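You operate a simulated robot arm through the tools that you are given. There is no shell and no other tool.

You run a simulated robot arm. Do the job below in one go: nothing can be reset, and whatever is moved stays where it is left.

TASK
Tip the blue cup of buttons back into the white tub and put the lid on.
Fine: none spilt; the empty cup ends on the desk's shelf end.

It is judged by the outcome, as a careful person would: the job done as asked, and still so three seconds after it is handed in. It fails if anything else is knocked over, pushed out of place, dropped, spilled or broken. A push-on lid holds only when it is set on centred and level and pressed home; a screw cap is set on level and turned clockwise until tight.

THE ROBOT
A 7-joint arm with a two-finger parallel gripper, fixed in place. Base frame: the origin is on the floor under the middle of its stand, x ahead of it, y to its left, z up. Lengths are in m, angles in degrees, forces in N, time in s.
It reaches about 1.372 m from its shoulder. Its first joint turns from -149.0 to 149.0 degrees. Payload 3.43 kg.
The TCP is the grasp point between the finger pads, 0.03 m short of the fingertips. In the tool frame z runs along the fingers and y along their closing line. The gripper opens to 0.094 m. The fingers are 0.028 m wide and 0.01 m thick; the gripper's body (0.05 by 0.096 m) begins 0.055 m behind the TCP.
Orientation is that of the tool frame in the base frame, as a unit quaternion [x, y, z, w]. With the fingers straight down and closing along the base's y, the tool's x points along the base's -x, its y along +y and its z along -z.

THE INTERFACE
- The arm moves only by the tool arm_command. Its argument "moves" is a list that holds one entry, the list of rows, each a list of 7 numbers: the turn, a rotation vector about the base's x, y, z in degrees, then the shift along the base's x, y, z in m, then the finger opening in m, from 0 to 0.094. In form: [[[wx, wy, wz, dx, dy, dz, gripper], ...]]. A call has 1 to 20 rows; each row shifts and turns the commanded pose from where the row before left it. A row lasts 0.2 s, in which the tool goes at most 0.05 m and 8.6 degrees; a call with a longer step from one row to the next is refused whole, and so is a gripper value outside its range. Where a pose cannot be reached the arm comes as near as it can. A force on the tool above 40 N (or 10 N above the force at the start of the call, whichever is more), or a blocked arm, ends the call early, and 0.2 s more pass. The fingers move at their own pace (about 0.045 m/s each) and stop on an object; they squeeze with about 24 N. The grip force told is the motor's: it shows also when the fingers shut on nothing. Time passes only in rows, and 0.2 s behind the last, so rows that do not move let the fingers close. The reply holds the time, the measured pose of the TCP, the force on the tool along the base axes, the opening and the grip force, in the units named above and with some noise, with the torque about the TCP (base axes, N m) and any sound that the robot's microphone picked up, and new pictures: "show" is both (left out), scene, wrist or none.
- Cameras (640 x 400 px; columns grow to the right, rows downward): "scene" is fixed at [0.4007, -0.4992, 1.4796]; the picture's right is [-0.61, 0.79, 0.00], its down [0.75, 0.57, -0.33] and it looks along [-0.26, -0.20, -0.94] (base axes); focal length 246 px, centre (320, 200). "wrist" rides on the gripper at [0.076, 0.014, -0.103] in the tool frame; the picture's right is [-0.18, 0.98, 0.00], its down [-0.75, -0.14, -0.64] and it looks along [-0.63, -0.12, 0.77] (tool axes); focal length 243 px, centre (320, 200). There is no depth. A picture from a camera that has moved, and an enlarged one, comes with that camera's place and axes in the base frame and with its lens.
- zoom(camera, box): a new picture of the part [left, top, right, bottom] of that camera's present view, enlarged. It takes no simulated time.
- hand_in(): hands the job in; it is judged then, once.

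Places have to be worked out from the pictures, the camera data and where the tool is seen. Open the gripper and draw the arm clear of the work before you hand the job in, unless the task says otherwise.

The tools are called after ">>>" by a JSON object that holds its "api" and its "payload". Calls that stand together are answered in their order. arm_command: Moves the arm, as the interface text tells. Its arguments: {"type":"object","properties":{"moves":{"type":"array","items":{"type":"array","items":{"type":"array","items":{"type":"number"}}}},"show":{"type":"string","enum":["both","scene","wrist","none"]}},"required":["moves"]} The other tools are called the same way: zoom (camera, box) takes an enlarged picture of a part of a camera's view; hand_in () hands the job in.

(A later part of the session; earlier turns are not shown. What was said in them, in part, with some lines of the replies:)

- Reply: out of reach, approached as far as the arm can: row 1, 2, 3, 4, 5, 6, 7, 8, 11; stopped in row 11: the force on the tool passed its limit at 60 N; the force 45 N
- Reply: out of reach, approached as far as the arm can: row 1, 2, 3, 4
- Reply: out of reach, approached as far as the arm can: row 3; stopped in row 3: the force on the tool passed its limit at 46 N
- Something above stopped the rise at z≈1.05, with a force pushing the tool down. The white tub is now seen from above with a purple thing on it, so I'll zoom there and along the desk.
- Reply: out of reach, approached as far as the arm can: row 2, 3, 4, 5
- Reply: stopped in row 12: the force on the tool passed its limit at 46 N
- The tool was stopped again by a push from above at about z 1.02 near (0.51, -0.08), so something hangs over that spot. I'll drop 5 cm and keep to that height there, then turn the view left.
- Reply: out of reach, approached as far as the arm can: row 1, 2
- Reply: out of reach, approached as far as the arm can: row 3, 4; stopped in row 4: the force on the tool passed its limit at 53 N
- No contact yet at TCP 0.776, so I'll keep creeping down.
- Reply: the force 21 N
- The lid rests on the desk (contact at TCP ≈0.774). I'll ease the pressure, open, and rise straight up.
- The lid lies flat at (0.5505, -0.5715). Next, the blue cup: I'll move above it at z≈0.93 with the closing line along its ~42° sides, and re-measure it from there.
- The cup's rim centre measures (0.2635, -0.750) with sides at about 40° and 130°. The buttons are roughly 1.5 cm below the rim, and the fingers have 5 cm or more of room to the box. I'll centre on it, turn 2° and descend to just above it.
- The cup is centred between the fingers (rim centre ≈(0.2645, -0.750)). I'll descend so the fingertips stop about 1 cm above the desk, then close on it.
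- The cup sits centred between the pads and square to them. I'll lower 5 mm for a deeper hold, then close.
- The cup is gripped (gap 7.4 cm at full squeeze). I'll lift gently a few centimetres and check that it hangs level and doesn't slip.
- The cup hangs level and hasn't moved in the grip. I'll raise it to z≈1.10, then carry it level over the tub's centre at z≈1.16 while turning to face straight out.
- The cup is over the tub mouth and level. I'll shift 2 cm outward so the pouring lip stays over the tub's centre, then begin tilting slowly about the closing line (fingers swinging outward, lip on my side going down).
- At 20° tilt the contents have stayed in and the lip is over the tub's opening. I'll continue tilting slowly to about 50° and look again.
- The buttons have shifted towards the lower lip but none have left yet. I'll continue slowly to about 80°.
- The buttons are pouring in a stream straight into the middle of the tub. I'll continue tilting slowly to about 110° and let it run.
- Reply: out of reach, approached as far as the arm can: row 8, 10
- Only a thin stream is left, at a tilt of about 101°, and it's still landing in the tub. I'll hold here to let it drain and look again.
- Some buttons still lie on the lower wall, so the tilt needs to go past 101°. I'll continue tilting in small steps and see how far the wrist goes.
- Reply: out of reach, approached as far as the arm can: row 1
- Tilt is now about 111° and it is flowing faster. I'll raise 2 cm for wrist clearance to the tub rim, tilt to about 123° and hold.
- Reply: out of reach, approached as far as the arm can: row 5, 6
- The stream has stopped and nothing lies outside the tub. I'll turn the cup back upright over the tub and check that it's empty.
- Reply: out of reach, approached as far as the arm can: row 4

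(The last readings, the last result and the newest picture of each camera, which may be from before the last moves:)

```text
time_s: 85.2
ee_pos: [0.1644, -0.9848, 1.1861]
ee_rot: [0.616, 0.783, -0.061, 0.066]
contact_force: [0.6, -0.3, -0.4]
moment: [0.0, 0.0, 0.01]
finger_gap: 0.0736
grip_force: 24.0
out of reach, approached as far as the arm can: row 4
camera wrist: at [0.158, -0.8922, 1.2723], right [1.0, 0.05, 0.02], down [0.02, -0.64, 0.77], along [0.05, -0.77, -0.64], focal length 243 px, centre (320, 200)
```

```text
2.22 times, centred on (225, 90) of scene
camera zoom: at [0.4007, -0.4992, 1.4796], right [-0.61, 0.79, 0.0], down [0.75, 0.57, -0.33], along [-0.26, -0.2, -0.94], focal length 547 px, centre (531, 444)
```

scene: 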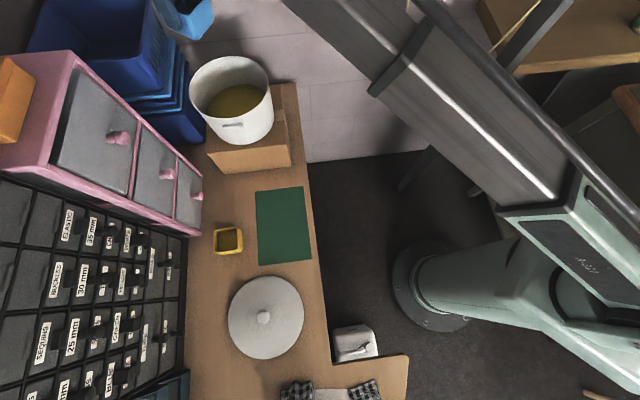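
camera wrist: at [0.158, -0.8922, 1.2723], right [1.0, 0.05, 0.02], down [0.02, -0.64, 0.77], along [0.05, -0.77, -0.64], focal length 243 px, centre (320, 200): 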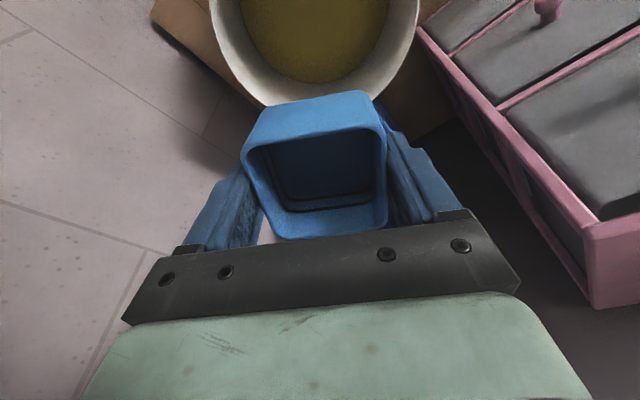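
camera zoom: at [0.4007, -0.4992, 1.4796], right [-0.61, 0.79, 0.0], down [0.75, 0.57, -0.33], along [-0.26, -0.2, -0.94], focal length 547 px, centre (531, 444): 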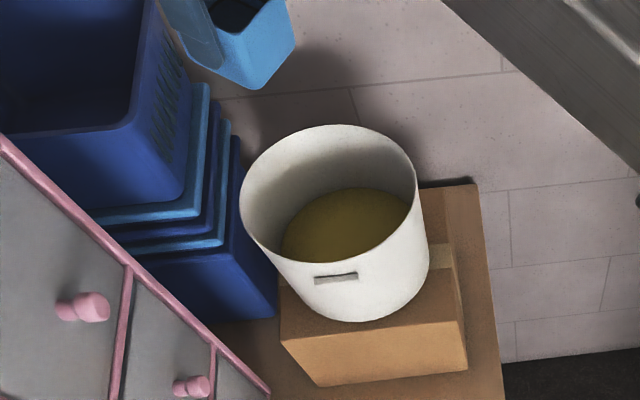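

The cup is empty and nothing has spilled. The shelf end of the desk is this wall end. The free spot there is bare desk in front of the box, beside the mat, at about (0.34, -0.863), clear of the tub, the yellow cup and the pink drawers. I'll level the tool and carry the cup above it.

>>> {"api": "arm_command", "payload": {"moves": [[[5.1, 0.8, 0, 0, 0, 0, 0.03], [5.1, 0.8, 0, 0, 0, 0, 0.03], [0, 0, 5, 0.035, 0.0244, 0, 0.03], [0, 0, 5, 0.035, 0.0244, 0, 0.03], [0, 0, 5, 0.035, 0.0244, 0, 0.03], [0, 0, 5, 0.035, 0.0244, -0.01, 0.03], [0, 0, 5, 0.035, 0.0244, -0.02, 0.03], [0, 0, 0, 0, 0, -0.04, 0.03], [0, 0, 0, 0, 0, -0.04, 0.03]]], "show": "both"}}

```text
time_s: 87.2
ee_pos: [0.341, -0.8617, 1.0735]
ee_rot: [0.433, 0.902, 0.0, 0.001]
contact_force: [1.2, -0.2, 0.7]
moment: [-0.02, -0.05, -0.04]
finger_gap: 0.0736
grip_force: 23.9
camera wrist: at [0.3037, -0.7955, 1.1763], right [0.88, 0.47, 0.0], down [0.36, -0.68, 0.64], along [0.3, -0.57, -0.77], focal length 243 px, centre (320, 200)
```

scene: 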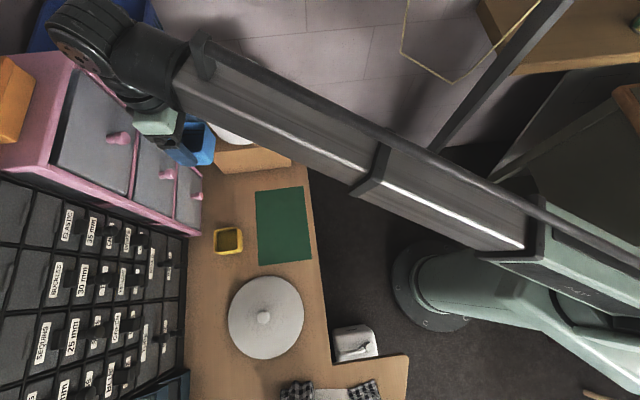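
wrist: 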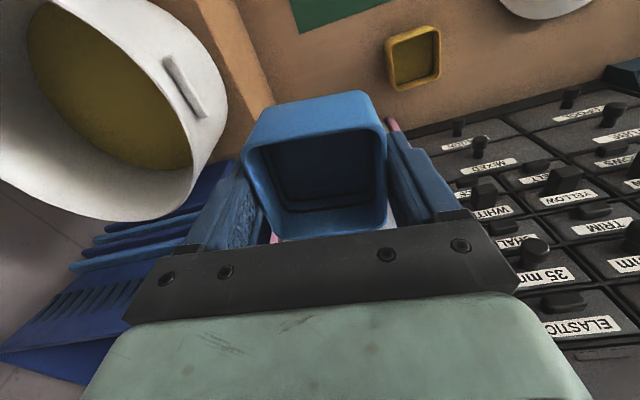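

I'm above the spot. I'll zoom to check what lies directly below around image point (321, 59) before descending.

>>> {"api": "zoom", "payload": {"camera": "wrist", "box": [180, 0, 460, 160]}}

>>> {"api": "zoom", "payload": {"camera": "scene", "box": [40, 60, 260, 260]}}

```text
2.29 times, centred on (320, 80) of wrist
camera zoom: at [0.3037, -0.7955, 1.1763], right [0.88, 0.47, 0.0], down [0.36, -0.68, 0.64], along [0.3, -0.57, -0.77], focal length 555 px, centre (320, 474)
```

zoom: 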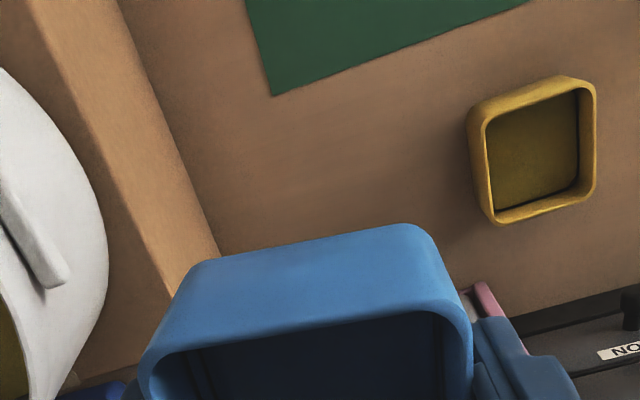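

```text
2.00 times, centred on (150, 160) of scene
camera zoom: at [0.4007, -0.4992, 1.4796], right [-0.61, 0.79, 0.0], down [0.75, 0.57, -0.33], along [-0.26, -0.2, -0.94], focal length 492 px, centre (660, 280)
```

zoom: 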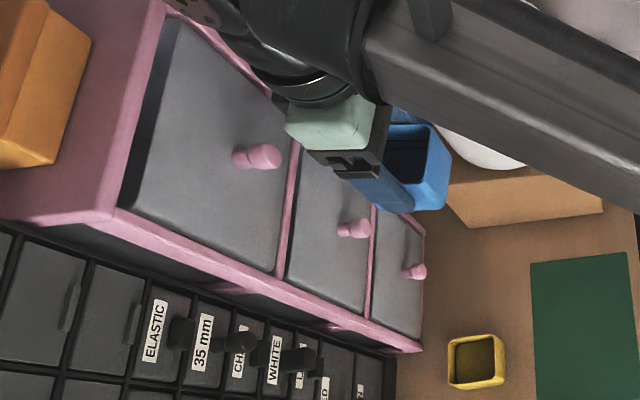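

The spot below is bare desk, with about 6 cm to the box and to the yellow cup, and the wrist keeps about 4 cm from the tub and the pink knobs. I'll descend to just above the desk.

>>> {"api": "arm_command", "payload": {"moves": [[[0, 0, 0, 0, 0, -0.04, 0.03], [0, 0, 0, 0, 0, -0.04, 0.03], [0, 0, 0, 0, 0, -0.04, 0.03], [0, 0, 0, 0, 0, -0.04, 0.03], [0, 0, 0, 0, 0, -0.04, 0.03], [0, 0, 0, 0, 0, -0.04, 0.03], [0, 0, 0, 0, 0, -0.03, 0.03], [0, 0, 0, 0, 0, -0.015, 0.03]]], "show": "both"}}

```text
time_s: 89.0
ee_pos: [0.3402, -0.863, 0.79]
ee_rot: [0.433, 0.901, 0.001, 0.001]
contact_force: [0.0, -0.5, -0.4]
moment: [-0.01, -0.03, 0.04]
finger_gap: 0.0734
grip_force: 23.9
camera wrist: at [0.3036, -0.7963, 0.8919], right [0.88, 0.47, 0.0], down [0.36, -0.68, 0.64], along [0.3, -0.57, -0.77], focal length 243 px, centre (320, 200)
```

scene: 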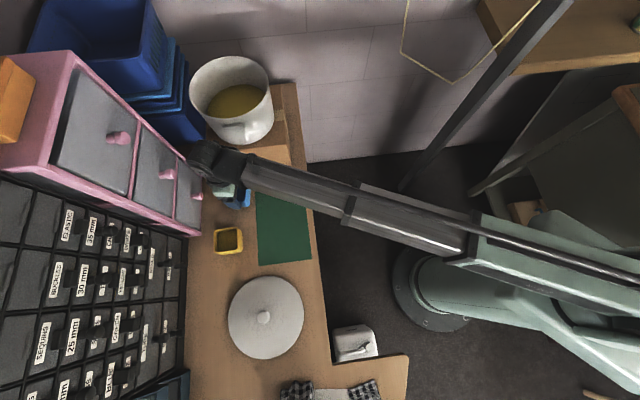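
wrist: 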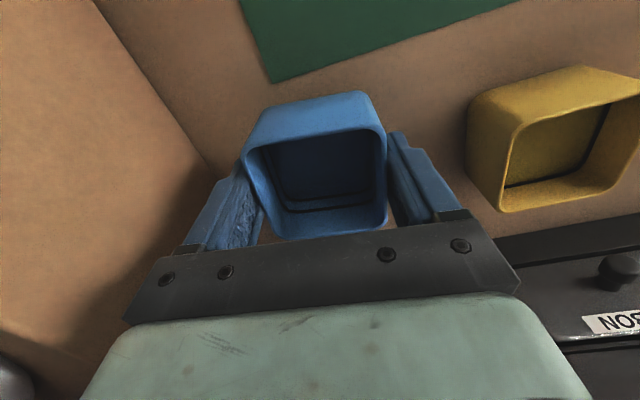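

The cup is about 2 cm above the desk with clear space all round. I'll lower it in fine steps until the desk takes it.

>>> {"api": "arm_command", "payload": {"moves": [[[0, 0, 0, 0, 0, -0.01, 0.03], [0, 0, 0, 0, 0, -0.005, 0.03], [0, 0, 0, 0, 0, -0.002, 0.03], [0, 0, 0, 0, 0, 0, 0.03]]], "show": "none"}}

>>> {"api": "arm_command", "payload": {"moves": [[[0, 0, 0, 0, 0, -0.002, 0.03], [0, 0, 0, 0, 0, 0, 0.03]]], "show": "none"}}

>>> {"api": "arm_command", "payload": {"moves": [[[0, 0, 0, 0, 0, -0.0015, 0.03], [0, 0, 0, 0, 0, 0, 0.03]]], "show": "none"}}

```text
time_s: 90.0
ee_pos: [0.3398, -0.863, 0.774]
ee_rot: [0.433, 0.901, 0.0, 0.001]
contact_force: [0.1, -0.8, -0.4]
moment: [-0.01, 0.02, -0.01]
finger_gap: 0.0736
grip_force: 24.6
```

```text
time_s: 90.6
ee_pos: [0.34, -0.8635, 0.7716]
ee_rot: [0.433, 0.901, 0.001, 0.001]
contact_force: [0.1, 0.5, 0.8]
moment: [-0.02, 0.03, 0.0]
finger_gap: 0.0734
grip_force: 24.1
```

```text
time_s: 91.2
ee_pos: [0.3415, -0.8623, 0.7705]
ee_rot: [0.433, 0.902, 0.0, 0.001]
contact_force: [1.5, -0.7, 12.3]
moment: [-0.15, 0.24, 0.01]
finger_gap: 0.0736
grip_force: 24.3
```

The cup is on the desk (12 N up at TCP 0.770). I'll ease off 1 mm, open slowly and rise straight up.

>>> {"api": "arm_command", "payload": {"moves": [[[0, 0, 0, 0, 0, 0.001, 0.03], [0, 0, 0, 0, 0, 0, 0.076], [0, 0, 0, 0, 0, 0, 0.085], [0, 0, 0, 0, 0, 0, 0.092], [0, 0, 0, 0, 0, 0, 0.092], [0, 0, 0, 0, 0, 0.02, 0.092], [0, 0, 0, 0, 0, 0.03, 0.092], [0, 0, 0, 0, 0, 0.04, 0.092], [0, 0, 0, 0, 0, 0.04, 0.092]]], "show": "both"}}

```text
time_s: 93.2
ee_pos: [0.3385, -0.8637, 0.9006]
ee_rot: [0.433, 0.902, 0.002, 0.001]
contact_force: [0.2, -0.1, -0.4]
moment: [0.03, 0.0, 0.02]
finger_gap: 0.0922
grip_force: 0.0
camera wrist: at [0.3033, -0.7964, 1.0031], right [0.88, 0.47, 0.0], down [0.36, -0.68, 0.64], along [0.3, -0.57, -0.77], focal length 243 px, centre (320, 200)
```

scene: 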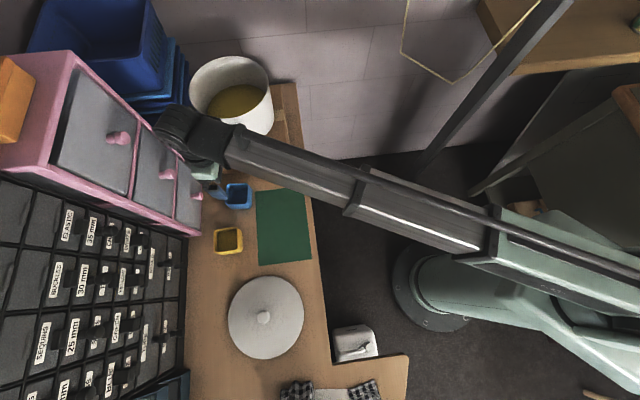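
wrist: 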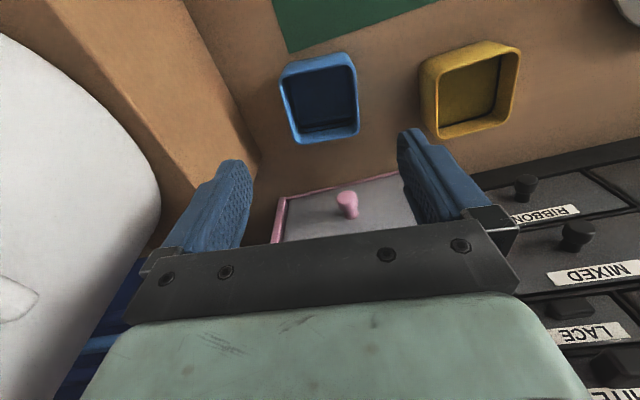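

The empty cup stands upright and clear. Now for the lid: I'll move back over it at a safe height.

>>> {"api": "arm_command", "payload": {"moves": [[[0, 0, 0, 0, 0, 0.04, 0.092], [0, 0, 0.7, 0.0265, 0.0365, 0, 0.092], [0, 0, 0.7, 0.0265, 0.0365, 0, 0.092], [0, 0, 0.7, 0.0265, 0.0365, 0, 0.092], [0, 0, 0.7, 0.0265, 0.0365, 0, 0.092], [0, 0, 0.7, 0.0265, 0.0365, 0, 0.092], [0, 0, 0.7, 0.0265, 0.0365, 0, 0.092], [0, 0, 0.7, 0.0265, 0.0365, 0, 0.092], [0, 0, 0.7, 0.0265, 0.0365, -0.01, 0.092], [0, 0, 0, 0, 0, -0.03, 0.092]]], "show": "both"}}

>>> {"api": "zoom", "payload": {"camera": "scene", "box": [180, 60, 330, 270]}}

>>> {"api": "zoom", "payload": {"camera": "wrist", "box": [220, 40, 420, 200]}}

```text
time_s: 95.4
ee_pos: [0.5513, -0.5716, 0.9003]
ee_rot: [0.388, 0.921, 0.001, 0.0]
contact_force: [-0.1, 0.6, -0.4]
moment: [0.0, 0.02, -0.03]
finger_gap: 0.0921
grip_force: 0.0
camera wrist: at [0.5091, -0.5075, 1.0018], right [0.83, 0.55, 0.0], down [0.42, -0.64, 0.64], along [0.36, -0.53, -0.77], focal length 243 px, centre (320, 200)
```

scene: 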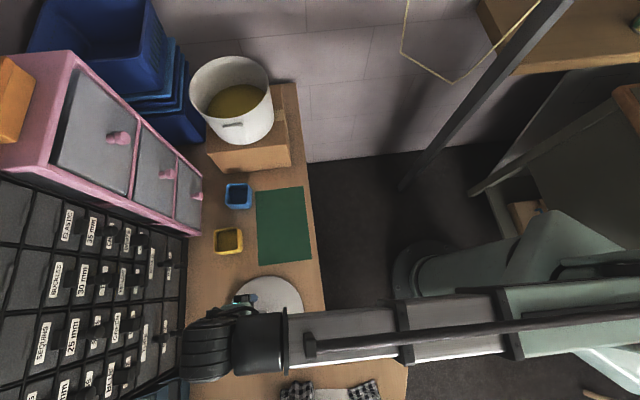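
wrist: 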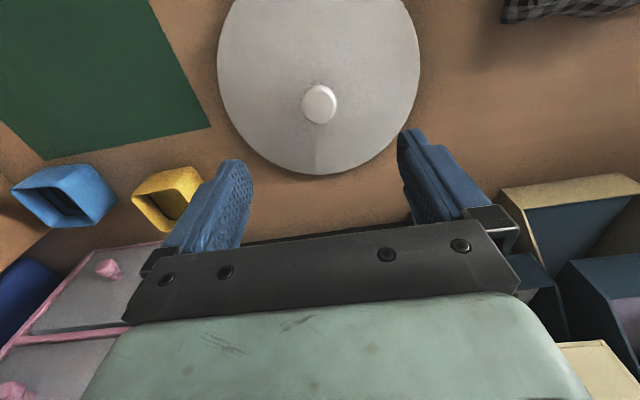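

```text
1.90 times, centred on (255, 165) of scene
camera zoom: at [0.4007, -0.4992, 1.4796], right [-0.61, 0.79, 0.0], down [0.75, 0.57, -0.33], along [-0.26, -0.2, -0.94], focal length 469 px, centre (444, 267)
```

zoom: 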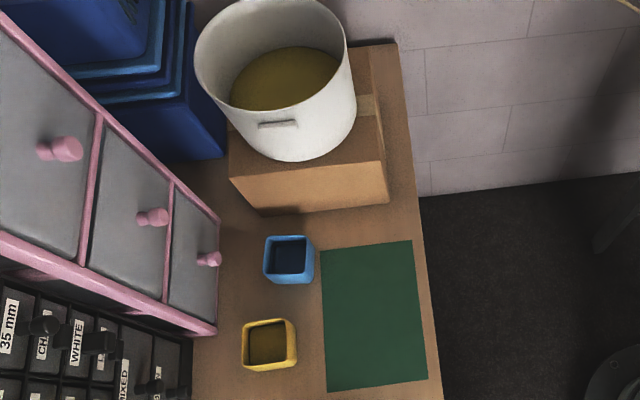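

```text
2.50 times, centred on (320, 120) of wrist
camera zoom: at [0.5091, -0.5075, 1.0018], right [0.83, 0.55, 0.0], down [0.42, -0.64, 0.64], along [0.36, -0.53, -0.77], focal length 606 px, centre (320, 400)
```

zoom: 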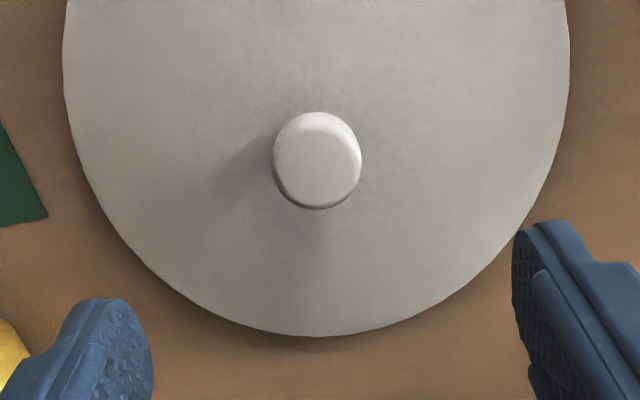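

The knob is directly below at about (0.551, -0.570). I'll descend to the same grip height as before (TCP ≈0.7735) and close on it.

>>> {"api": "arm_command", "payload": {"moves": [[[0, 0, 0, 0, 0.001, -0.04, 0.092], [0, 0, 0, 0, 0, -0.04, 0.092], [0, 0, 0, 0, 0, -0.03, 0.092], [0, 0, 0, 0, 0, -0.0165, 0.092], [0, 0, 0, 0, 0, 0, 0.092]]], "show": "wrist"}}

```text
time_s: 96.6
ee_pos: [0.552, -0.5699, 0.7748]
ee_rot: [0.388, 0.922, 0.001, 0.0]
contact_force: [-0.5, 0.8, -0.1]
moment: [0.02, -0.02, 0.01]
finger_gap: 0.092
grip_force: 0.0
camera wrist: at [0.5091, -0.507, 0.8751], right [0.83, 0.55, 0.0], down [0.42, -0.64, 0.64], along [0.36, -0.53, -0.77], focal length 243 px, centre (320, 200)
```

wrist: 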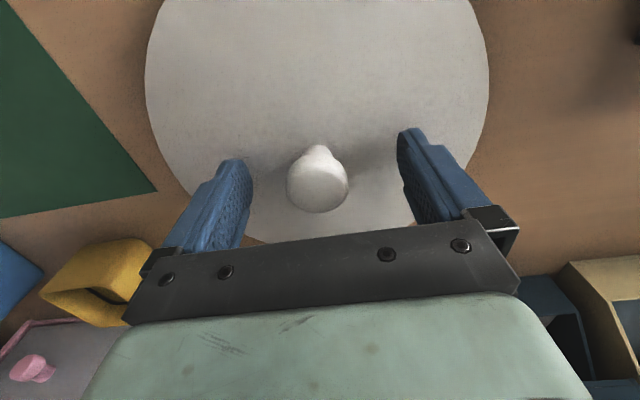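

The knob is centred between the pads. Closing, then lifting the lid gently.

>>> {"api": "arm_command", "payload": {"moves": [[[0, 0, 0, 0, 0, -0.0005, 0.06], [0, 0, 0, 0, 0, 0, 0.04], [0, 0, 0, 0, 0, 0, 0.02], [0, 0, 0, 0, 0, 0, 0.0], [0, 0, 0, 0, 0, 0, 0.0], [0, 0, 0, 0, 0, 0, 0.0]]], "show": "none"}}

>>> {"api": "arm_command", "payload": {"moves": [[[0, 0, 0, 0, 0, 0.005, 0.0], [0, 0, 0, 0, 0, 0.01, 0.0], [0, 0, 0, 0, 0, 0.03, 0.0], [0, 0, 0, 0, 0, 0.04, 0.0], [0, 0, 0, 0, 0, 0.04, 0.0]]], "show": "both"}}

```text
time_s: 98.0
ee_pos: [0.5512, -0.5683, 0.7722]
ee_rot: [0.388, 0.922, 0.001, 0.001]
contact_force: [0.6, 0.2, -0.6]
moment: [0.01, 0.0, -0.01]
finger_gap: 0.0327
grip_force: 24.2
```

```text
time_s: 99.2
ee_pos: [0.5537, -0.5691, 0.8987]
ee_rot: [0.389, 0.921, 0.001, 0.001]
contact_force: [0.4, 0.0, -1.3]
moment: [0.0, -0.02, -0.03]
finger_gap: 0.0326
grip_force: 24.3
camera wrist: at [0.5092, -0.5071, 1.001], right [0.83, 0.55, 0.0], down [0.42, -0.64, 0.64], along [0.36, -0.53, -0.77], focal length 243 px, centre (320, 200)
```

scene: 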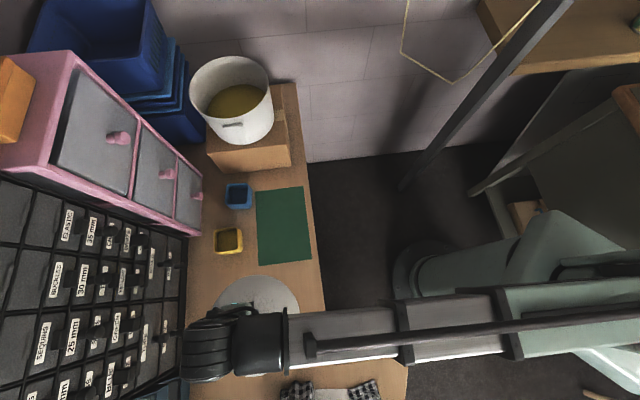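
wrist: 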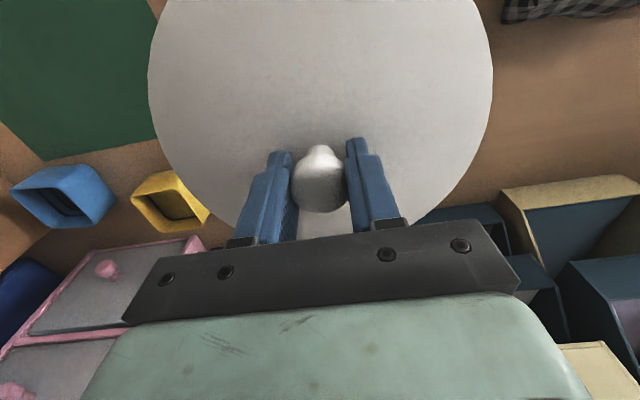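

The lid is held level as before. I'll carry it back along the same path to above the tub.

>>> {"api": "arm_command", "payload": {"moves": [[[0, 0, -4.9, -0.0429, -0.0129, 0.026, 0.0], [0, 0, -4.9, -0.0429, -0.0129, 0.026, 0.0], [0, 0, -4.9, -0.0429, -0.0129, 0.026, 0.0], [0, 0, -4.9, -0.0429, -0.0129, 0.026, 0.0], [0, 0, -4.9, -0.0429, -0.0129, 0.026, 0.0], [0, 0, -4.9, -0.0429, -0.0129, 0.026, 0.0], [0, 0, -4.9, -0.0429, -0.0129, 0.024, 0.0], [0, 0, 0, -0.0123, -0.0434, 0.018, 0.0], [0, 0, 0, -0.0123, -0.0434, 0.018, 0.0], [0, 0, 0, -0.0123, -0.0434, 0.018, 0.0], [0, 0, 0, -0.0123, -0.0434, 0.015, 0.0], [0, 0, 0, -0.0123, -0.0434, 0.01, 0.0], [0, 0, 0, -0.0123, -0.0434, 0.005, 0.0], [0, 0, 0, -0.0123, -0.0434, 0, 0.0], [0, 0, 0, 0, 0, 0, 0.0]]], "show": "both"}}

```text
refused: row 1 steps farther than a row can; nothing moved
```

The first rows were slightly too long, so nothing moved. I'll repeat with smaller steps.

>>> {"api": "arm_command", "payload": {"moves": [[[0, 0, -4.3, -0.0375, -0.0113, 0.0226, 0.0], [0, 0, -4.3, -0.0375, -0.0113, 0.0226, 0.0], [0, 0, -4.3, -0.0375, -0.0113, 0.0226, 0.0], [0, 0, -4.3, -0.0375, -0.0113, 0.0226, 0.0], [0, 0, -4.3, -0.0375, -0.0113, 0.0226, 0.0], [0, 0, -4.3, -0.0375, -0.0113, 0.0226, 0.0], [0, 0, -4.3, -0.0375, -0.0113, 0.0226, 0.0], [0, 0, -4.3, -0.0375, -0.0113, 0.0226, 0.0], [0, 0, 0, -0.0123, -0.0434, 0.018, 0.0], [0, 0, 0, -0.0123, -0.0434, 0.018, 0.0], [0, 0, 0, -0.0123, -0.0434, 0.018, 0.0], [0, 0, 0, -0.0123, -0.0434, 0.015, 0.0], [0, 0, 0, -0.0123, -0.0434, 0.01, 0.0], [0, 0, 0, -0.0123, -0.0434, 0.005, 0.0], [0, 0, 0, -0.0123, -0.0434, 0, 0.0], [0, 0, 0, 0, 0, 0, 0.0]]], "show": "both"}}

```text
time_s: 102.6
ee_pos: [0.1656, -0.9652, 1.1645]
ee_rot: [0.643, 0.766, 0.001, 0.001]
contact_force: [0.1, -0.7, -0.2]
moment: [-0.02, 0.01, -0.04]
finger_gap: 0.0325
grip_force: 23.4
camera wrist: at [0.1661, -0.8883, 1.2663], right [1.0, -0.01, 0.0], down [-0.01, -0.77, 0.64], along [-0.01, -0.64, -0.77], focal length 243 px, centre (320, 200)
```

scene: 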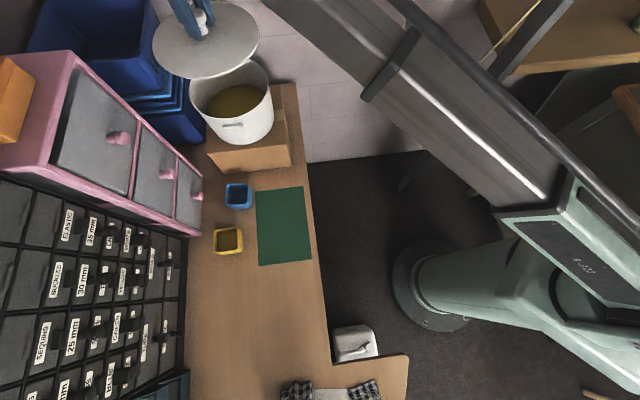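
wrist: 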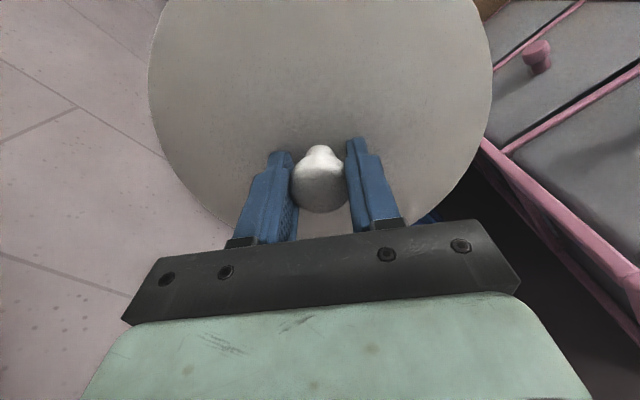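

The lid is back over the tub, about 1.5 mm off the original centre by the camera pose. I'll correct that and lower to about 1.5 cm above the seat.

>>> {"api": "arm_command", "payload": {"moves": [[[0, 0, 0, -0.0015, -0.0008, -0.03, 0.0], [0, 0, 0, 0, 0, -0.04, 0.0], [0, 0, 0, 0, 0, -0.03, 0.0], [0, 0, 0, 0, 0, -0.01, 0.0], [0, 0, 0, 0, 0, 0, 0.0]]], "show": "both"}}

>>> {"api": "zoom", "payload": {"camera": "scene", "box": [160, 20, 310, 170]}}

```text
time_s: 103.8
ee_pos: [0.1647, -0.9647, 1.0526]
ee_rot: [0.643, 0.766, 0.0, 0.0]
contact_force: [0.1, 0.1, 0.0]
moment: [0.03, 0.01, 0.03]
finger_gap: 0.0326
grip_force: 24.3
camera wrist: at [0.1655, -0.8888, 1.1553], right [1.0, -0.01, 0.0], down [-0.01, -0.77, 0.64], along [-0.01, -0.64, -0.77], focal length 243 px, centre (320, 200)
```

scene: 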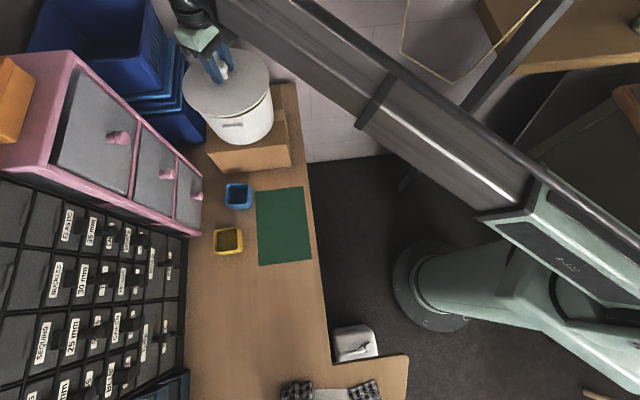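
wrist: 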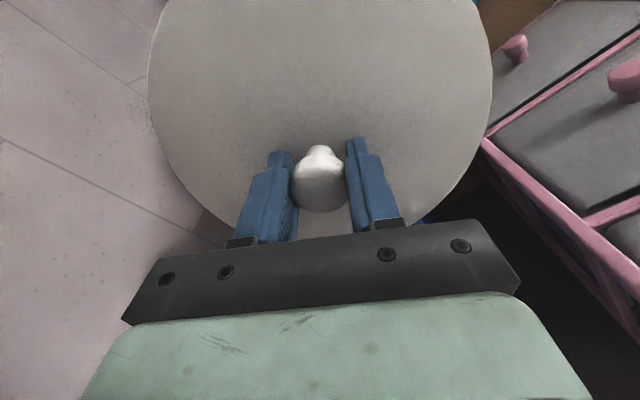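

```text
2.67 times, centred on (235, 95) of scene
camera zoom: at [0.4007, -0.4992, 1.4796], right [-0.61, 0.79, 0.0], down [0.75, 0.57, -0.33], along [-0.26, -0.2, -0.94], focal length 657 px, centre (547, 480)
```

zoom: 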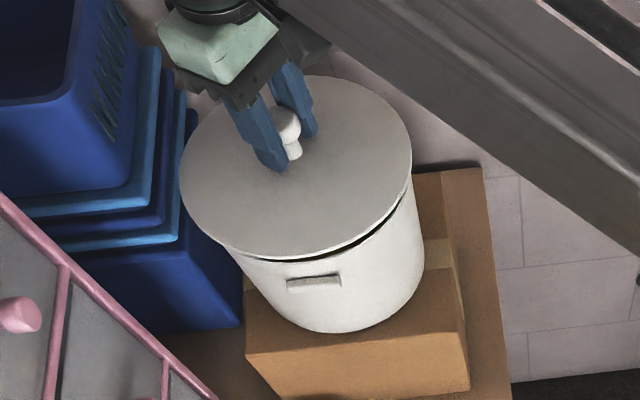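

The lid hangs level just above the tub, centred to within a millimetre. I'll trim the last half millimetre and lower in fine steps until it seats (expected at TCP ≈1.037).

>>> {"api": "arm_command", "payload": {"moves": [[[0, 0, 0, -0.0007, -0.0004, -0.006, 0.0], [0, 0, 0, 0, 0, -0.004, 0.0], [0, 0, 0, 0, 0, -0.002, 0.0], [0, 0, 0, 0, 0, 0, 0.0]]], "show": "none"}}

>>> {"api": "arm_command", "payload": {"moves": [[[0, 0, 0, 0, 0, -0.002, 0.0], [0, 0, 0, 0, 0, 0, 0.0]]], "show": "none"}}

>>> {"api": "arm_command", "payload": {"moves": [[[0, 0, 0, 0, 0, -0.002, 0.0], [0, 0, 0, 0, 0, 0, 0.0]]], "show": "both"}}

>>> {"api": "zoom", "payload": {"camera": "scene", "box": [160, 20, 310, 170]}}

```text
time_s: 104.8
ee_pos: [0.1643, -0.9659, 1.0418]
ee_rot: [0.644, 0.765, 0.0, 0.0]
contact_force: [-0.4, 0.4, -0.2]
moment: [-0.01, 0.03, 0.01]
finger_gap: 0.0326
grip_force: 23.5
```

```text
time_s: 105.4
ee_pos: [0.1638, -0.9652, 1.0402]
ee_rot: [0.644, 0.765, 0.001, 0.001]
contact_force: [0.6, 0.7, -0.9]
moment: [0.0, 0.01, 0.04]
finger_gap: 0.0328
grip_force: 23.9
```

```text
time_s: 106.0
ee_pos: [0.1623, -0.9649, 1.0367]
ee_rot: [0.643, 0.765, 0.0, 0.0]
contact_force: [-0.7, 0.8, -0.1]
moment: [0.02, 0.0, 0.01]
finger_gap: 0.0325
grip_force: 23.5
camera wrist: at [0.165, -0.8891, 1.1392], right [1.0, -0.01, 0.0], down [-0.01, -0.77, 0.64], along [-0.01, -0.64, -0.77], focal length 243 px, centre (320, 200)
```

scene: 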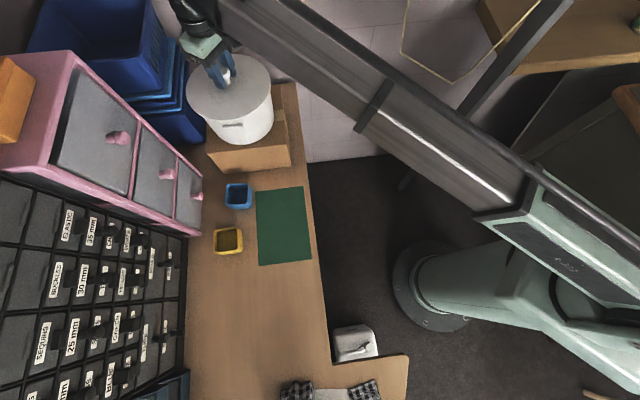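
wrist: 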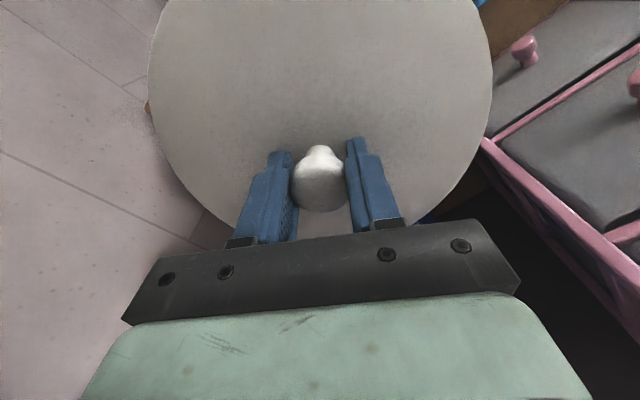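

```text
2.67 times, centred on (235, 95) of scene
camera zoom: at [0.4007, -0.4992, 1.4796], right [-0.61, 0.79, 0.0], down [0.75, 0.57, -0.33], along [-0.26, -0.2, -0.94], focal length 657 px, centre (547, 480)
```

zoom: 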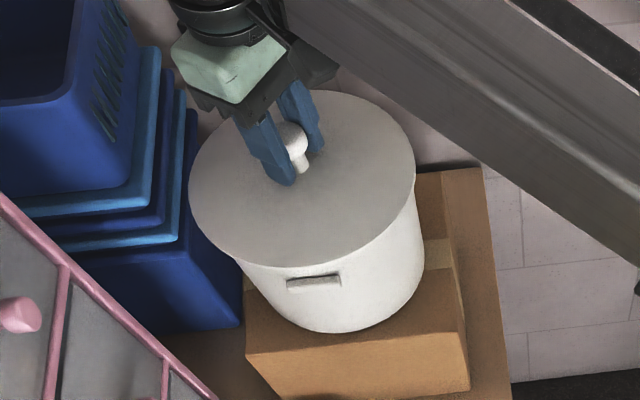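

No contact yet, about 1.7 mm above the original seat height. Continue in 1–1.5 mm steps and then press lightly.

>>> {"api": "arm_command", "payload": {"moves": [[[0, 0, 0, 0, 0, -0.0015, 0.0], [0, 0, 0, 0, 0, 0, 0.0]]], "show": "none"}}

>>> {"api": "arm_command", "payload": {"moves": [[[0, 0, 0, 0, 0, -0.0015, 0.0], [0, 0, 0, 0, 0, 0, 0.0]]], "show": "none"}}

>>> {"api": "arm_command", "payload": {"moves": [[[0, 0, 0, 0, 0, -0.001, 0.0], [0, 0, 0, 0, 0, 0, 0.0]]], "show": "none"}}

```text
time_s: 106.6
ee_pos: [0.1645, -0.9653, 1.0354]
ee_rot: [0.643, 0.766, 0.001, 0.0]
contact_force: [0.7, -0.2, 3.8]
moment: [0.11, 0.02, -0.02]
finger_gap: 0.0324
grip_force: 23.9
```

```text
time_s: 107.2
ee_pos: [0.1634, -0.9638, 1.0353]
ee_rot: [0.644, 0.765, 0.0, 0.002]
contact_force: [1.7, -2.3, 21.0]
moment: [-0.04, -0.01, 0.02]
finger_gap: 0.0326
grip_force: 23.8
```

```text
time_s: 107.8
ee_pos: [0.164, -0.9653, 1.0338]
ee_rot: [0.644, 0.765, 0.0, 0.001]
contact_force: [0.1, -3.5, 20.4]
moment: [-0.09, -0.04, 0.0]
finger_gap: 0.0324
grip_force: 23.8
```

The lid has seated and I'm pressing with about 20 N. One more small press to about 30 N makes sure it's home, then I'll look.

>>> {"api": "arm_command", "payload": {"moves": [[[0, 0, 0, 0, 0, -0.001, 0.0], [0, 0, 0, 0, 0, 0, 0.0]]], "show": "both"}}

>>> {"api": "zoom", "payload": {"camera": "scene", "box": [160, 20, 310, 170]}}

```text
time_s: 108.4
ee_pos: [0.1645, -0.9637, 1.0333]
ee_rot: [0.644, 0.765, 0.0, 0.0]
contact_force: [-1.7, -1.6, 19.6]
moment: [-0.02, -0.02, 0.0]
finger_gap: 0.0327
grip_force: 24.2
camera wrist: at [0.1648, -0.8886, 1.1348], right [1.0, -0.01, 0.0], down [-0.01, -0.77, 0.64], along [-0.01, -0.64, -0.77], focal length 243 px, centre (320, 200)
```

scene: 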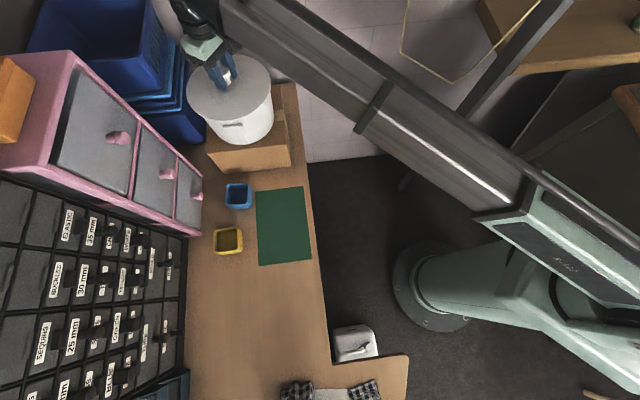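
wrist: 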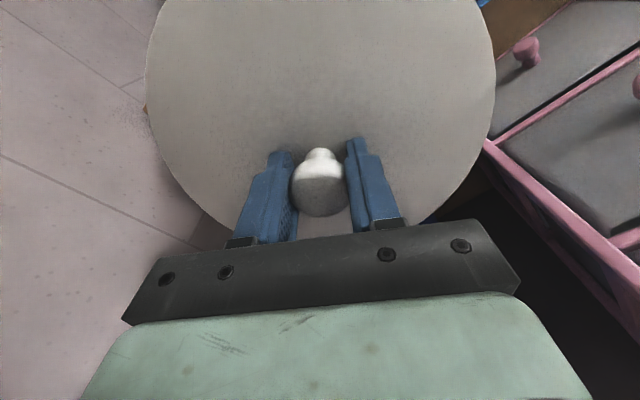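

```text
2.67 times, centred on (235, 95) of scene
camera zoom: at [0.4007, -0.4992, 1.4796], right [-0.61, 0.79, 0.0], down [0.75, 0.57, -0.33], along [-0.26, -0.2, -0.94], focal length 657 px, centre (547, 480)
```

zoom: 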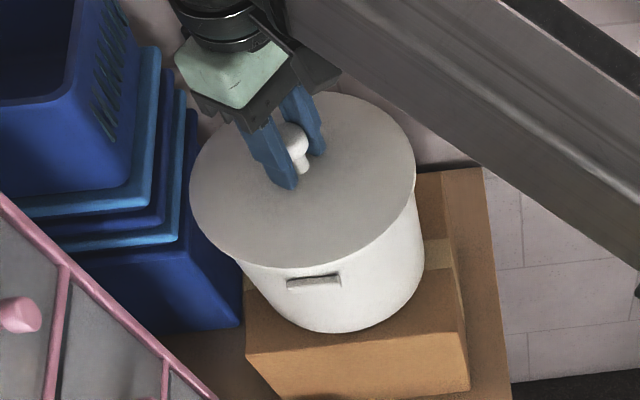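

The force stays near 20 N because the knob is now slipping slightly in the grip, so the lid is down on its seat. I'll relieve the pressure, open, rise, and compare the lid with how it looked at the start.

>>> {"api": "arm_command", "payload": {"moves": [[[0, 0, 0, 0, 0, 0.0015, 0.0], [0, 0, 0, 0, 0, 0, 0.02], [0, 0, 0, 0, 0, 0, 0.05], [0, 0, 0, 0, 0, 0, 0.07], [0, 0, 0, 0, 0, 0, 0.07], [0, 0, 0, 0, 0, 0.01, 0.07], [0, 0, 0, 0, 0, 0.03, 0.07], [0, 0, 0, 0, 0, 0.03, 0.07]]], "show": "both"}}

>>> {"api": "zoom", "payload": {"camera": "scene", "box": [150, 60, 320, 200]}}

>>> {"api": "zoom", "payload": {"camera": "scene", "box": [180, 40, 330, 140]}}

```text
time_s: 110.2
ee_pos: [0.1641, -0.965, 1.1043]
ee_rot: [0.644, 0.765, 0.001, 0.001]
contact_force: [0.5, 0.2, 0.2]
moment: [0.03, 0.01, -0.02]
finger_gap: 0.0698
grip_force: 0.0
camera wrist: at [0.1653, -0.8889, 1.2062], right [1.0, -0.01, 0.0], down [-0.01, -0.77, 0.64], along [-0.01, -0.64, -0.77], focal length 243 px, centre (320, 200)
```

scene: 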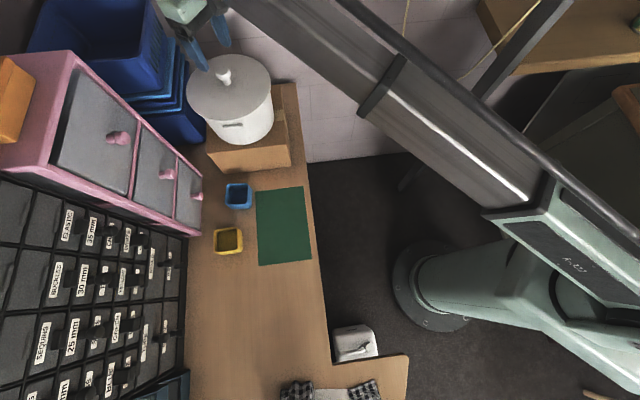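
wrist: 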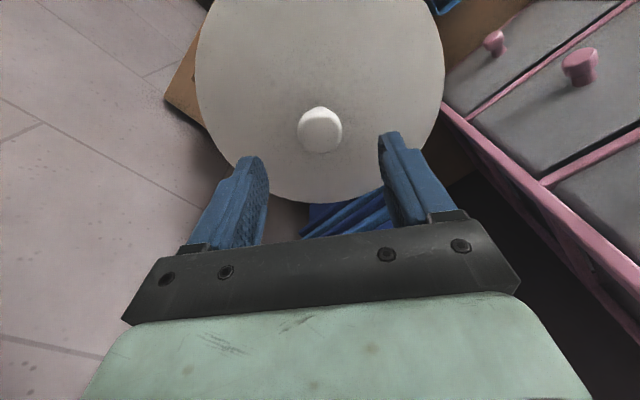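

```text
2.86 times, centred on (235, 130) of scene
camera zoom: at [0.4007, -0.4992, 1.4796], right [-0.61, 0.79, 0.0], down [0.75, 0.57, -0.33], along [-0.26, -0.2, -0.94], focal length 704 px, centre (563, 400)
```

zoom: 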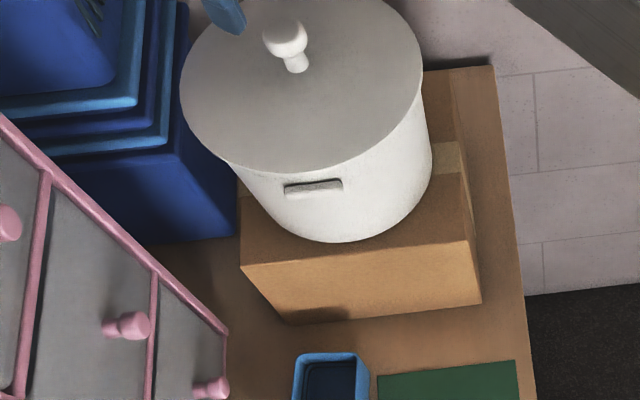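

```text
4.00 times, centred on (255, 90) of scene
camera zoom: at [0.4007, -0.4992, 1.4796], right [-0.61, 0.79, 0.0], down [0.75, 0.57, -0.33], along [-0.26, -0.2, -0.94], focal length 985 px, centre (580, 640)
```

zoom: 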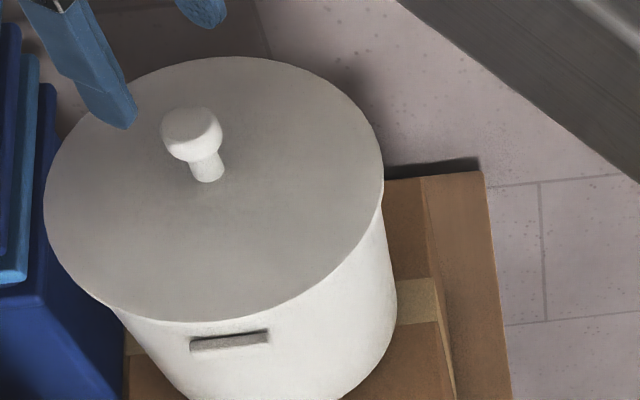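

Compared with the start, the lid has the same outline and is centred, sitting about 1–2 mm lower now. To be sure it is home I'll close the fingers and press straight down on the knob's top.

>>> {"api": "arm_command", "payload": {"moves": [[[0, 0, 0, 0, 0, 0, 0.03], [0, 0, 0, 0, 0, 0, 0.0], [0, 0, 0, 0, 0, 0, 0.0], [0, 0, 0, 0, 0, 0, 0.0], [0, 0, 0, 0, 0, -0.02, 0.0], [0, 0, 0, 0, 0, -0.01, 0.0], [0, 0, 0, 0, 0, -0.003, 0.0], [0, 0, 0, 0, 0, 0, 0.0]]], "show": "wrist"}}

```text
time_s: 112.0
ee_pos: [0.1642, -0.9649, 1.0707]
ee_rot: [0.643, 0.766, 0.001, 0.001]
contact_force: [-0.1, -0.4, 0.7]
moment: [-0.02, 0.0, 0.0]
finger_gap: 0.0001
grip_force: 24.3
camera wrist: at [0.165, -0.889, 1.1726], right [1.0, -0.01, 0.0], down [-0.01, -0.77, 0.64], along [-0.01, -0.64, -0.77], focal length 243 px, centre (320, 200)
```

wrist: 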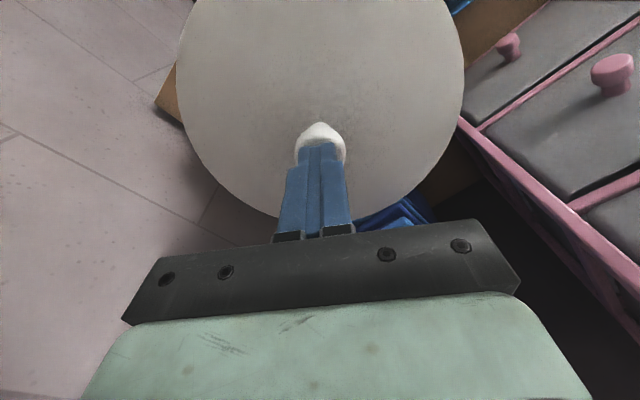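

The closed fingertips are just above the centre of the knob. I'll press down in small steps, watching the force.

>>> {"api": "arm_command", "payload": {"moves": [[[0, 0, 0, 0, 0, -0.002, 0.0], [0, 0, 0, 0, 0, 0, 0.0]]], "show": "none"}}

>>> {"api": "arm_command", "payload": {"moves": [[[0, 0, 0, 0, 0, -0.002, 0.0], [0, 0, 0, 0, 0, 0, 0.0]]], "show": "none"}}

>>> {"api": "arm_command", "payload": {"moves": [[[0, 0, 0, 0, 0, -0.002, 0.0], [0, 0, 0, 0, 0, 0, 0.0]]], "show": "none"}}

```text
time_s: 112.6
ee_pos: [0.163, -0.9645, 1.0689]
ee_rot: [0.643, 0.766, 0.001, 0.0]
contact_force: [0.4, 0.0, 1.0]
moment: [-0.01, 0.01, -0.01]
finger_gap: 0.0
grip_force: 23.8
```

```text
time_s: 113.2
ee_pos: [0.1646, -0.9654, 1.0694]
ee_rot: [0.644, 0.765, 0.0, 0.001]
contact_force: [0.8, -2.7, 22.9]
moment: [-0.03, -0.01, -0.02]
finger_gap: 0.0
grip_force: 24.0
```

```text
time_s: 113.6
ee_pos: [0.1643, -0.966, 1.0695]
ee_rot: [0.644, 0.765, -0.001, 0.003]
contact_force: [0.4, 3.8, 13.7]
moment: [0.17, -0.01, -0.01]
finger_gap: 0.0
grip_force: 24.1
stopped in row 2: the force on the tool passed its limit at 42 N (the readings are from after the stop); the commanded pose is now the measured one
```

The press peaked at 42 N with no further give, so the lid is home. I'll rise, back off and look at everything.

>>> {"api": "arm_command", "payload": {"moves": [[[0, 0, 0, 0, 0, 0.02, 0.0], [0, 0, 0, 0, 0, 0.03, 0.0], [0, 0, 0, 0, 0, 0.03, 0.03], [0, 0, 0, 0.0123, 0.0434, 0, 0.06], [0, 0, 0, 0.0123, 0.0434, -0.005, 0.094], [0, 0, 0, 0.0123, 0.0434, -0.01, 0.094], [0, 0, 0, 0.0123, 0.0434, -0.015, 0.094], [0, 0, 0, 0.0123, 0.0434, -0.018, 0.094], [0, 0, 0, 0.0123, 0.0434, -0.018, 0.094], [0, 0, 0, 0.0123, 0.0434, -0.018, 0.094]]], "show": "both"}}

>>> {"api": "zoom", "payload": {"camera": "scene", "box": [150, 50, 320, 200]}}

>>> {"api": "zoom", "payload": {"camera": "wrist", "box": [120, 60, 420, 300]}}

```text
time_s: 115.8
ee_pos: [0.2501, -0.6612, 1.0614]
ee_rot: [0.643, 0.766, -0.001, 0.002]
contact_force: [0.4, 0.2, -0.4]
moment: [0.03, 0.02, 0.01]
finger_gap: 0.094
grip_force: 0.1
camera wrist: at [0.2511, -0.5844, 1.1643], right [1.0, -0.01, 0.0], down [-0.01, -0.76, 0.64], along [-0.01, -0.64, -0.77], focal length 243 px, centre (320, 200)
```

scene: 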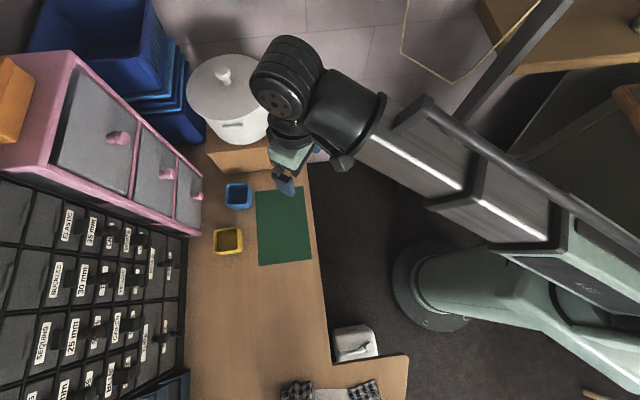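
wrist: 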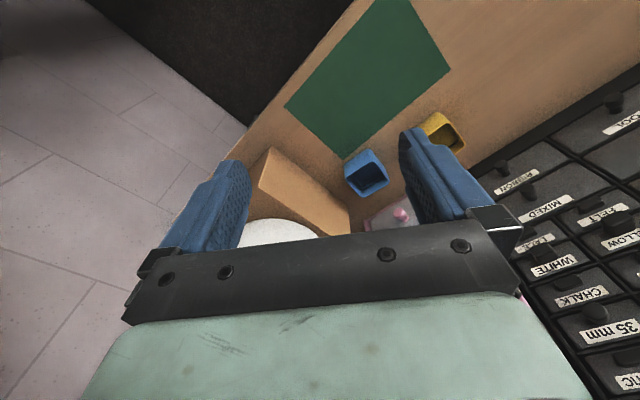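

```text
2.67 times, centred on (235, 125) of scene
camera zoom: at [0.4007, -0.4992, 1.4796], right [-0.61, 0.79, 0.0], down [0.75, 0.57, -0.33], along [-0.26, -0.2, -0.94], focal length 657 px, centre (547, 400)
```

zoom: 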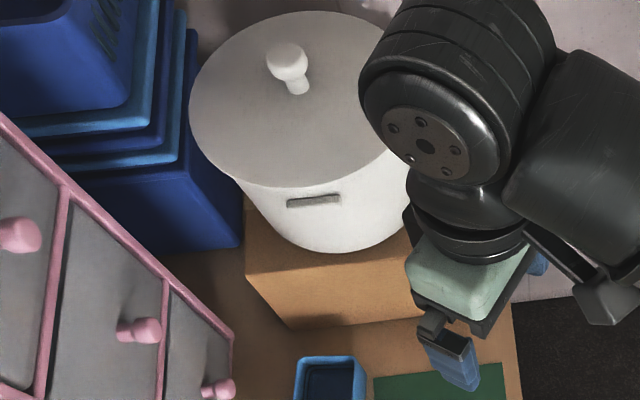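

```text
1.67 times, centred on (270, 180) of wrist
camera zoom: at [0.2511, -0.5844, 1.1643], right [1.0, -0.01, 0.0], down [-0.01, -0.76, 0.64], along [-0.01, -0.64, -0.77], focal length 404 px, centre (403, 233)
```

zoom: 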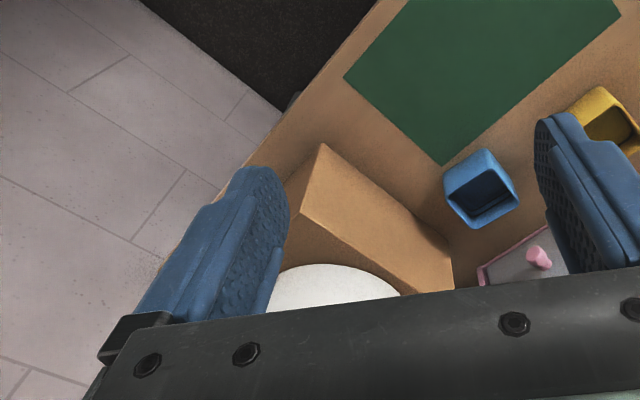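

The lid sits level and centred, the empty cup stands upright at the shelf end, and the yellow cup, mat, box and drawers are where they were. I'll swing the open gripper away to the aisle, clear of the work.

>>> {"api": "arm_command", "payload": {"moves": [[[0, 0, 4, 0.0452, 0.0189, 0, 0.094], [0, 0, 4, 0.0438, 0.022, 0, 0.094], [0, 0, 4, 0.0421, 0.025, 0, 0.094], [0, 0, 4, 0.0403, 0.0279, 0, 0.094], [0, 0, 4, 0.0382, 0.0306, 0, 0.094], [0, 0, 4, 0.036, 0.0332, 0, 0.094], [0, 0, 4, 0.0336, 0.0357, 0, 0.094], [0, 0, 4, 0.031, 0.0379, 0, 0.094], [0, 0, 4, 0.0283, 0.04, 0, 0.094], [0, 0, 4, 0.0255, 0.0419, 0, 0.094], [0, 0, 4, 0.0225, 0.0435, 0, 0.094], [0, 0, 4, 0.0194, 0.045, 0, 0.094], [0, 0, 4, 0.0162, 0.0462, 0, 0.094], [0, 0, 4, 0.0129, 0.0473, 0, 0.094], [0, 0, 4, 0.0096, 0.048, 0, 0.094], [0, 0, 4, 0.0062, 0.0486, 0, 0.094], [0, 0, 4, 0.0028, 0.0489, 0, 0.094], [0, 0, 4, -0.0006, 0.049, 0, 0.094], [0, 0, 4, -0.004, 0.0488, 0, 0.094], [0, 0, 0, 0, 0, 0, 0.094]]], "show": "both"}}

>>> {"api": "zoom", "payload": {"camera": "scene", "box": [150, 40, 330, 280]}}

>>> {"api": "zoom", "payload": {"camera": "scene", "box": [180, 40, 330, 140]}}

```text
time_s: 120.0
ee_pos: [0.6992, 0.078, 1.0632]
ee_rot: [0.034, 0.999, 0.001, 0.002]
contact_force: [0.3, -0.4, 0.0]
moment: [0.02, 0.01, 0.02]
finger_gap: 0.0941
grip_force: 0.1
camera wrist: at [0.6232, 0.096, 1.1653], right [0.25, 0.97, 0.0], down [0.74, -0.2, 0.64], along [0.62, -0.16, -0.76], focal length 243 px, centre (320, 200)
```

scene: 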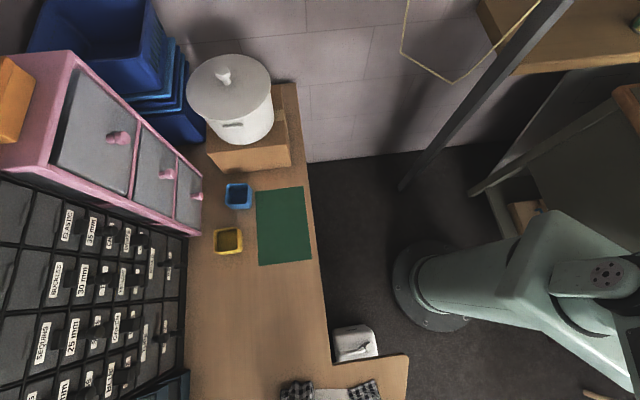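
wrist: 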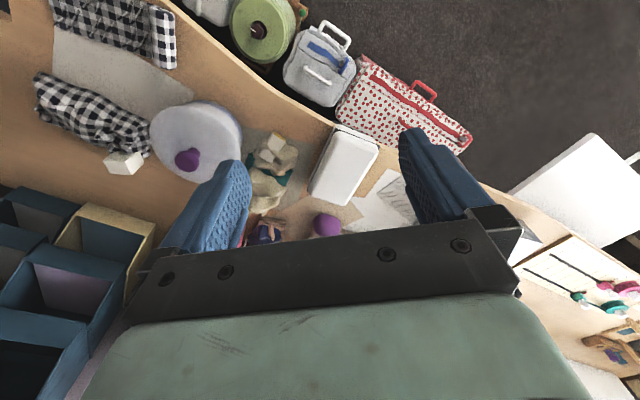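

```text
1.67 times, centred on (240, 160) of scene
camera zoom: at [0.4007, -0.4992, 1.4796], right [-0.61, 0.79, 0.0], down [0.75, 0.57, -0.33], along [-0.26, -0.2, -0.94], focal length 410 px, centre (453, 267)
```

zoom: 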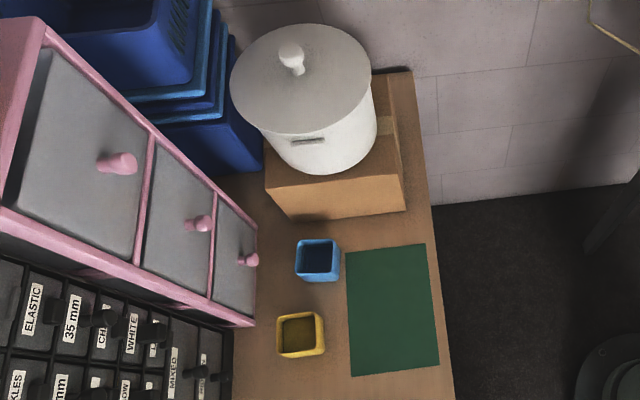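

```text
4.00 times, centred on (255, 90) of scene
camera zoom: at [0.4007, -0.4992, 1.4796], right [-0.61, 0.79, 0.0], down [0.75, 0.57, -0.33], along [-0.26, -0.2, -0.94], focal length 985 px, centre (580, 640)
```

zoom: 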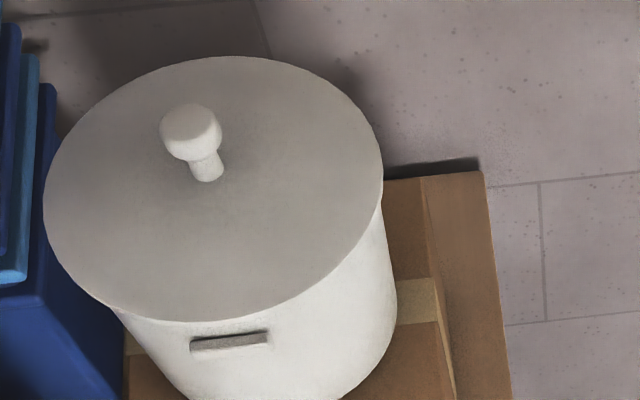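

Everything checks out: the lid is level and centred on the tub, the blue cup is empty and upright at the shelf end of the desk, nothing is spilt or displaced, and the gripper is open and clear. Handing in.

>>> {"api": "hand_in", "payload": {}}

```text
The job is handed in.
```

I tipped the blue cup's buttons into the white tub, put the lid back on, and left the empty cup on the desk. No spill showed in the pictures, and I've handed the job in.

- **Which tub:** There were two lidded white containers. I used the plain white one standing on the cardboard box. I took its lid off first, and it already held the same olive-coloured contents as the cup.
- **Lid:** It is level and centred. I pressed down on the knob until the force peaked at 42 N, and the lid gave no further.
- **Cup:** I took "shelf end" to mean the end against the wall with the wooden shelves, because the other end is out of the arm's reach. The cup stands upright there, just in front of the cardboard box. That is as close to the wall as it fits, only a few centimetres nearer than where it started.
- **Contact:** At the start, a finger hit the edge of the desk with about 60 N, and I backed off. Nothing on the desk looked moved afterwards.

The yellow cup, mat, box and drawers look as they were. The gripper is open and clear of the work.
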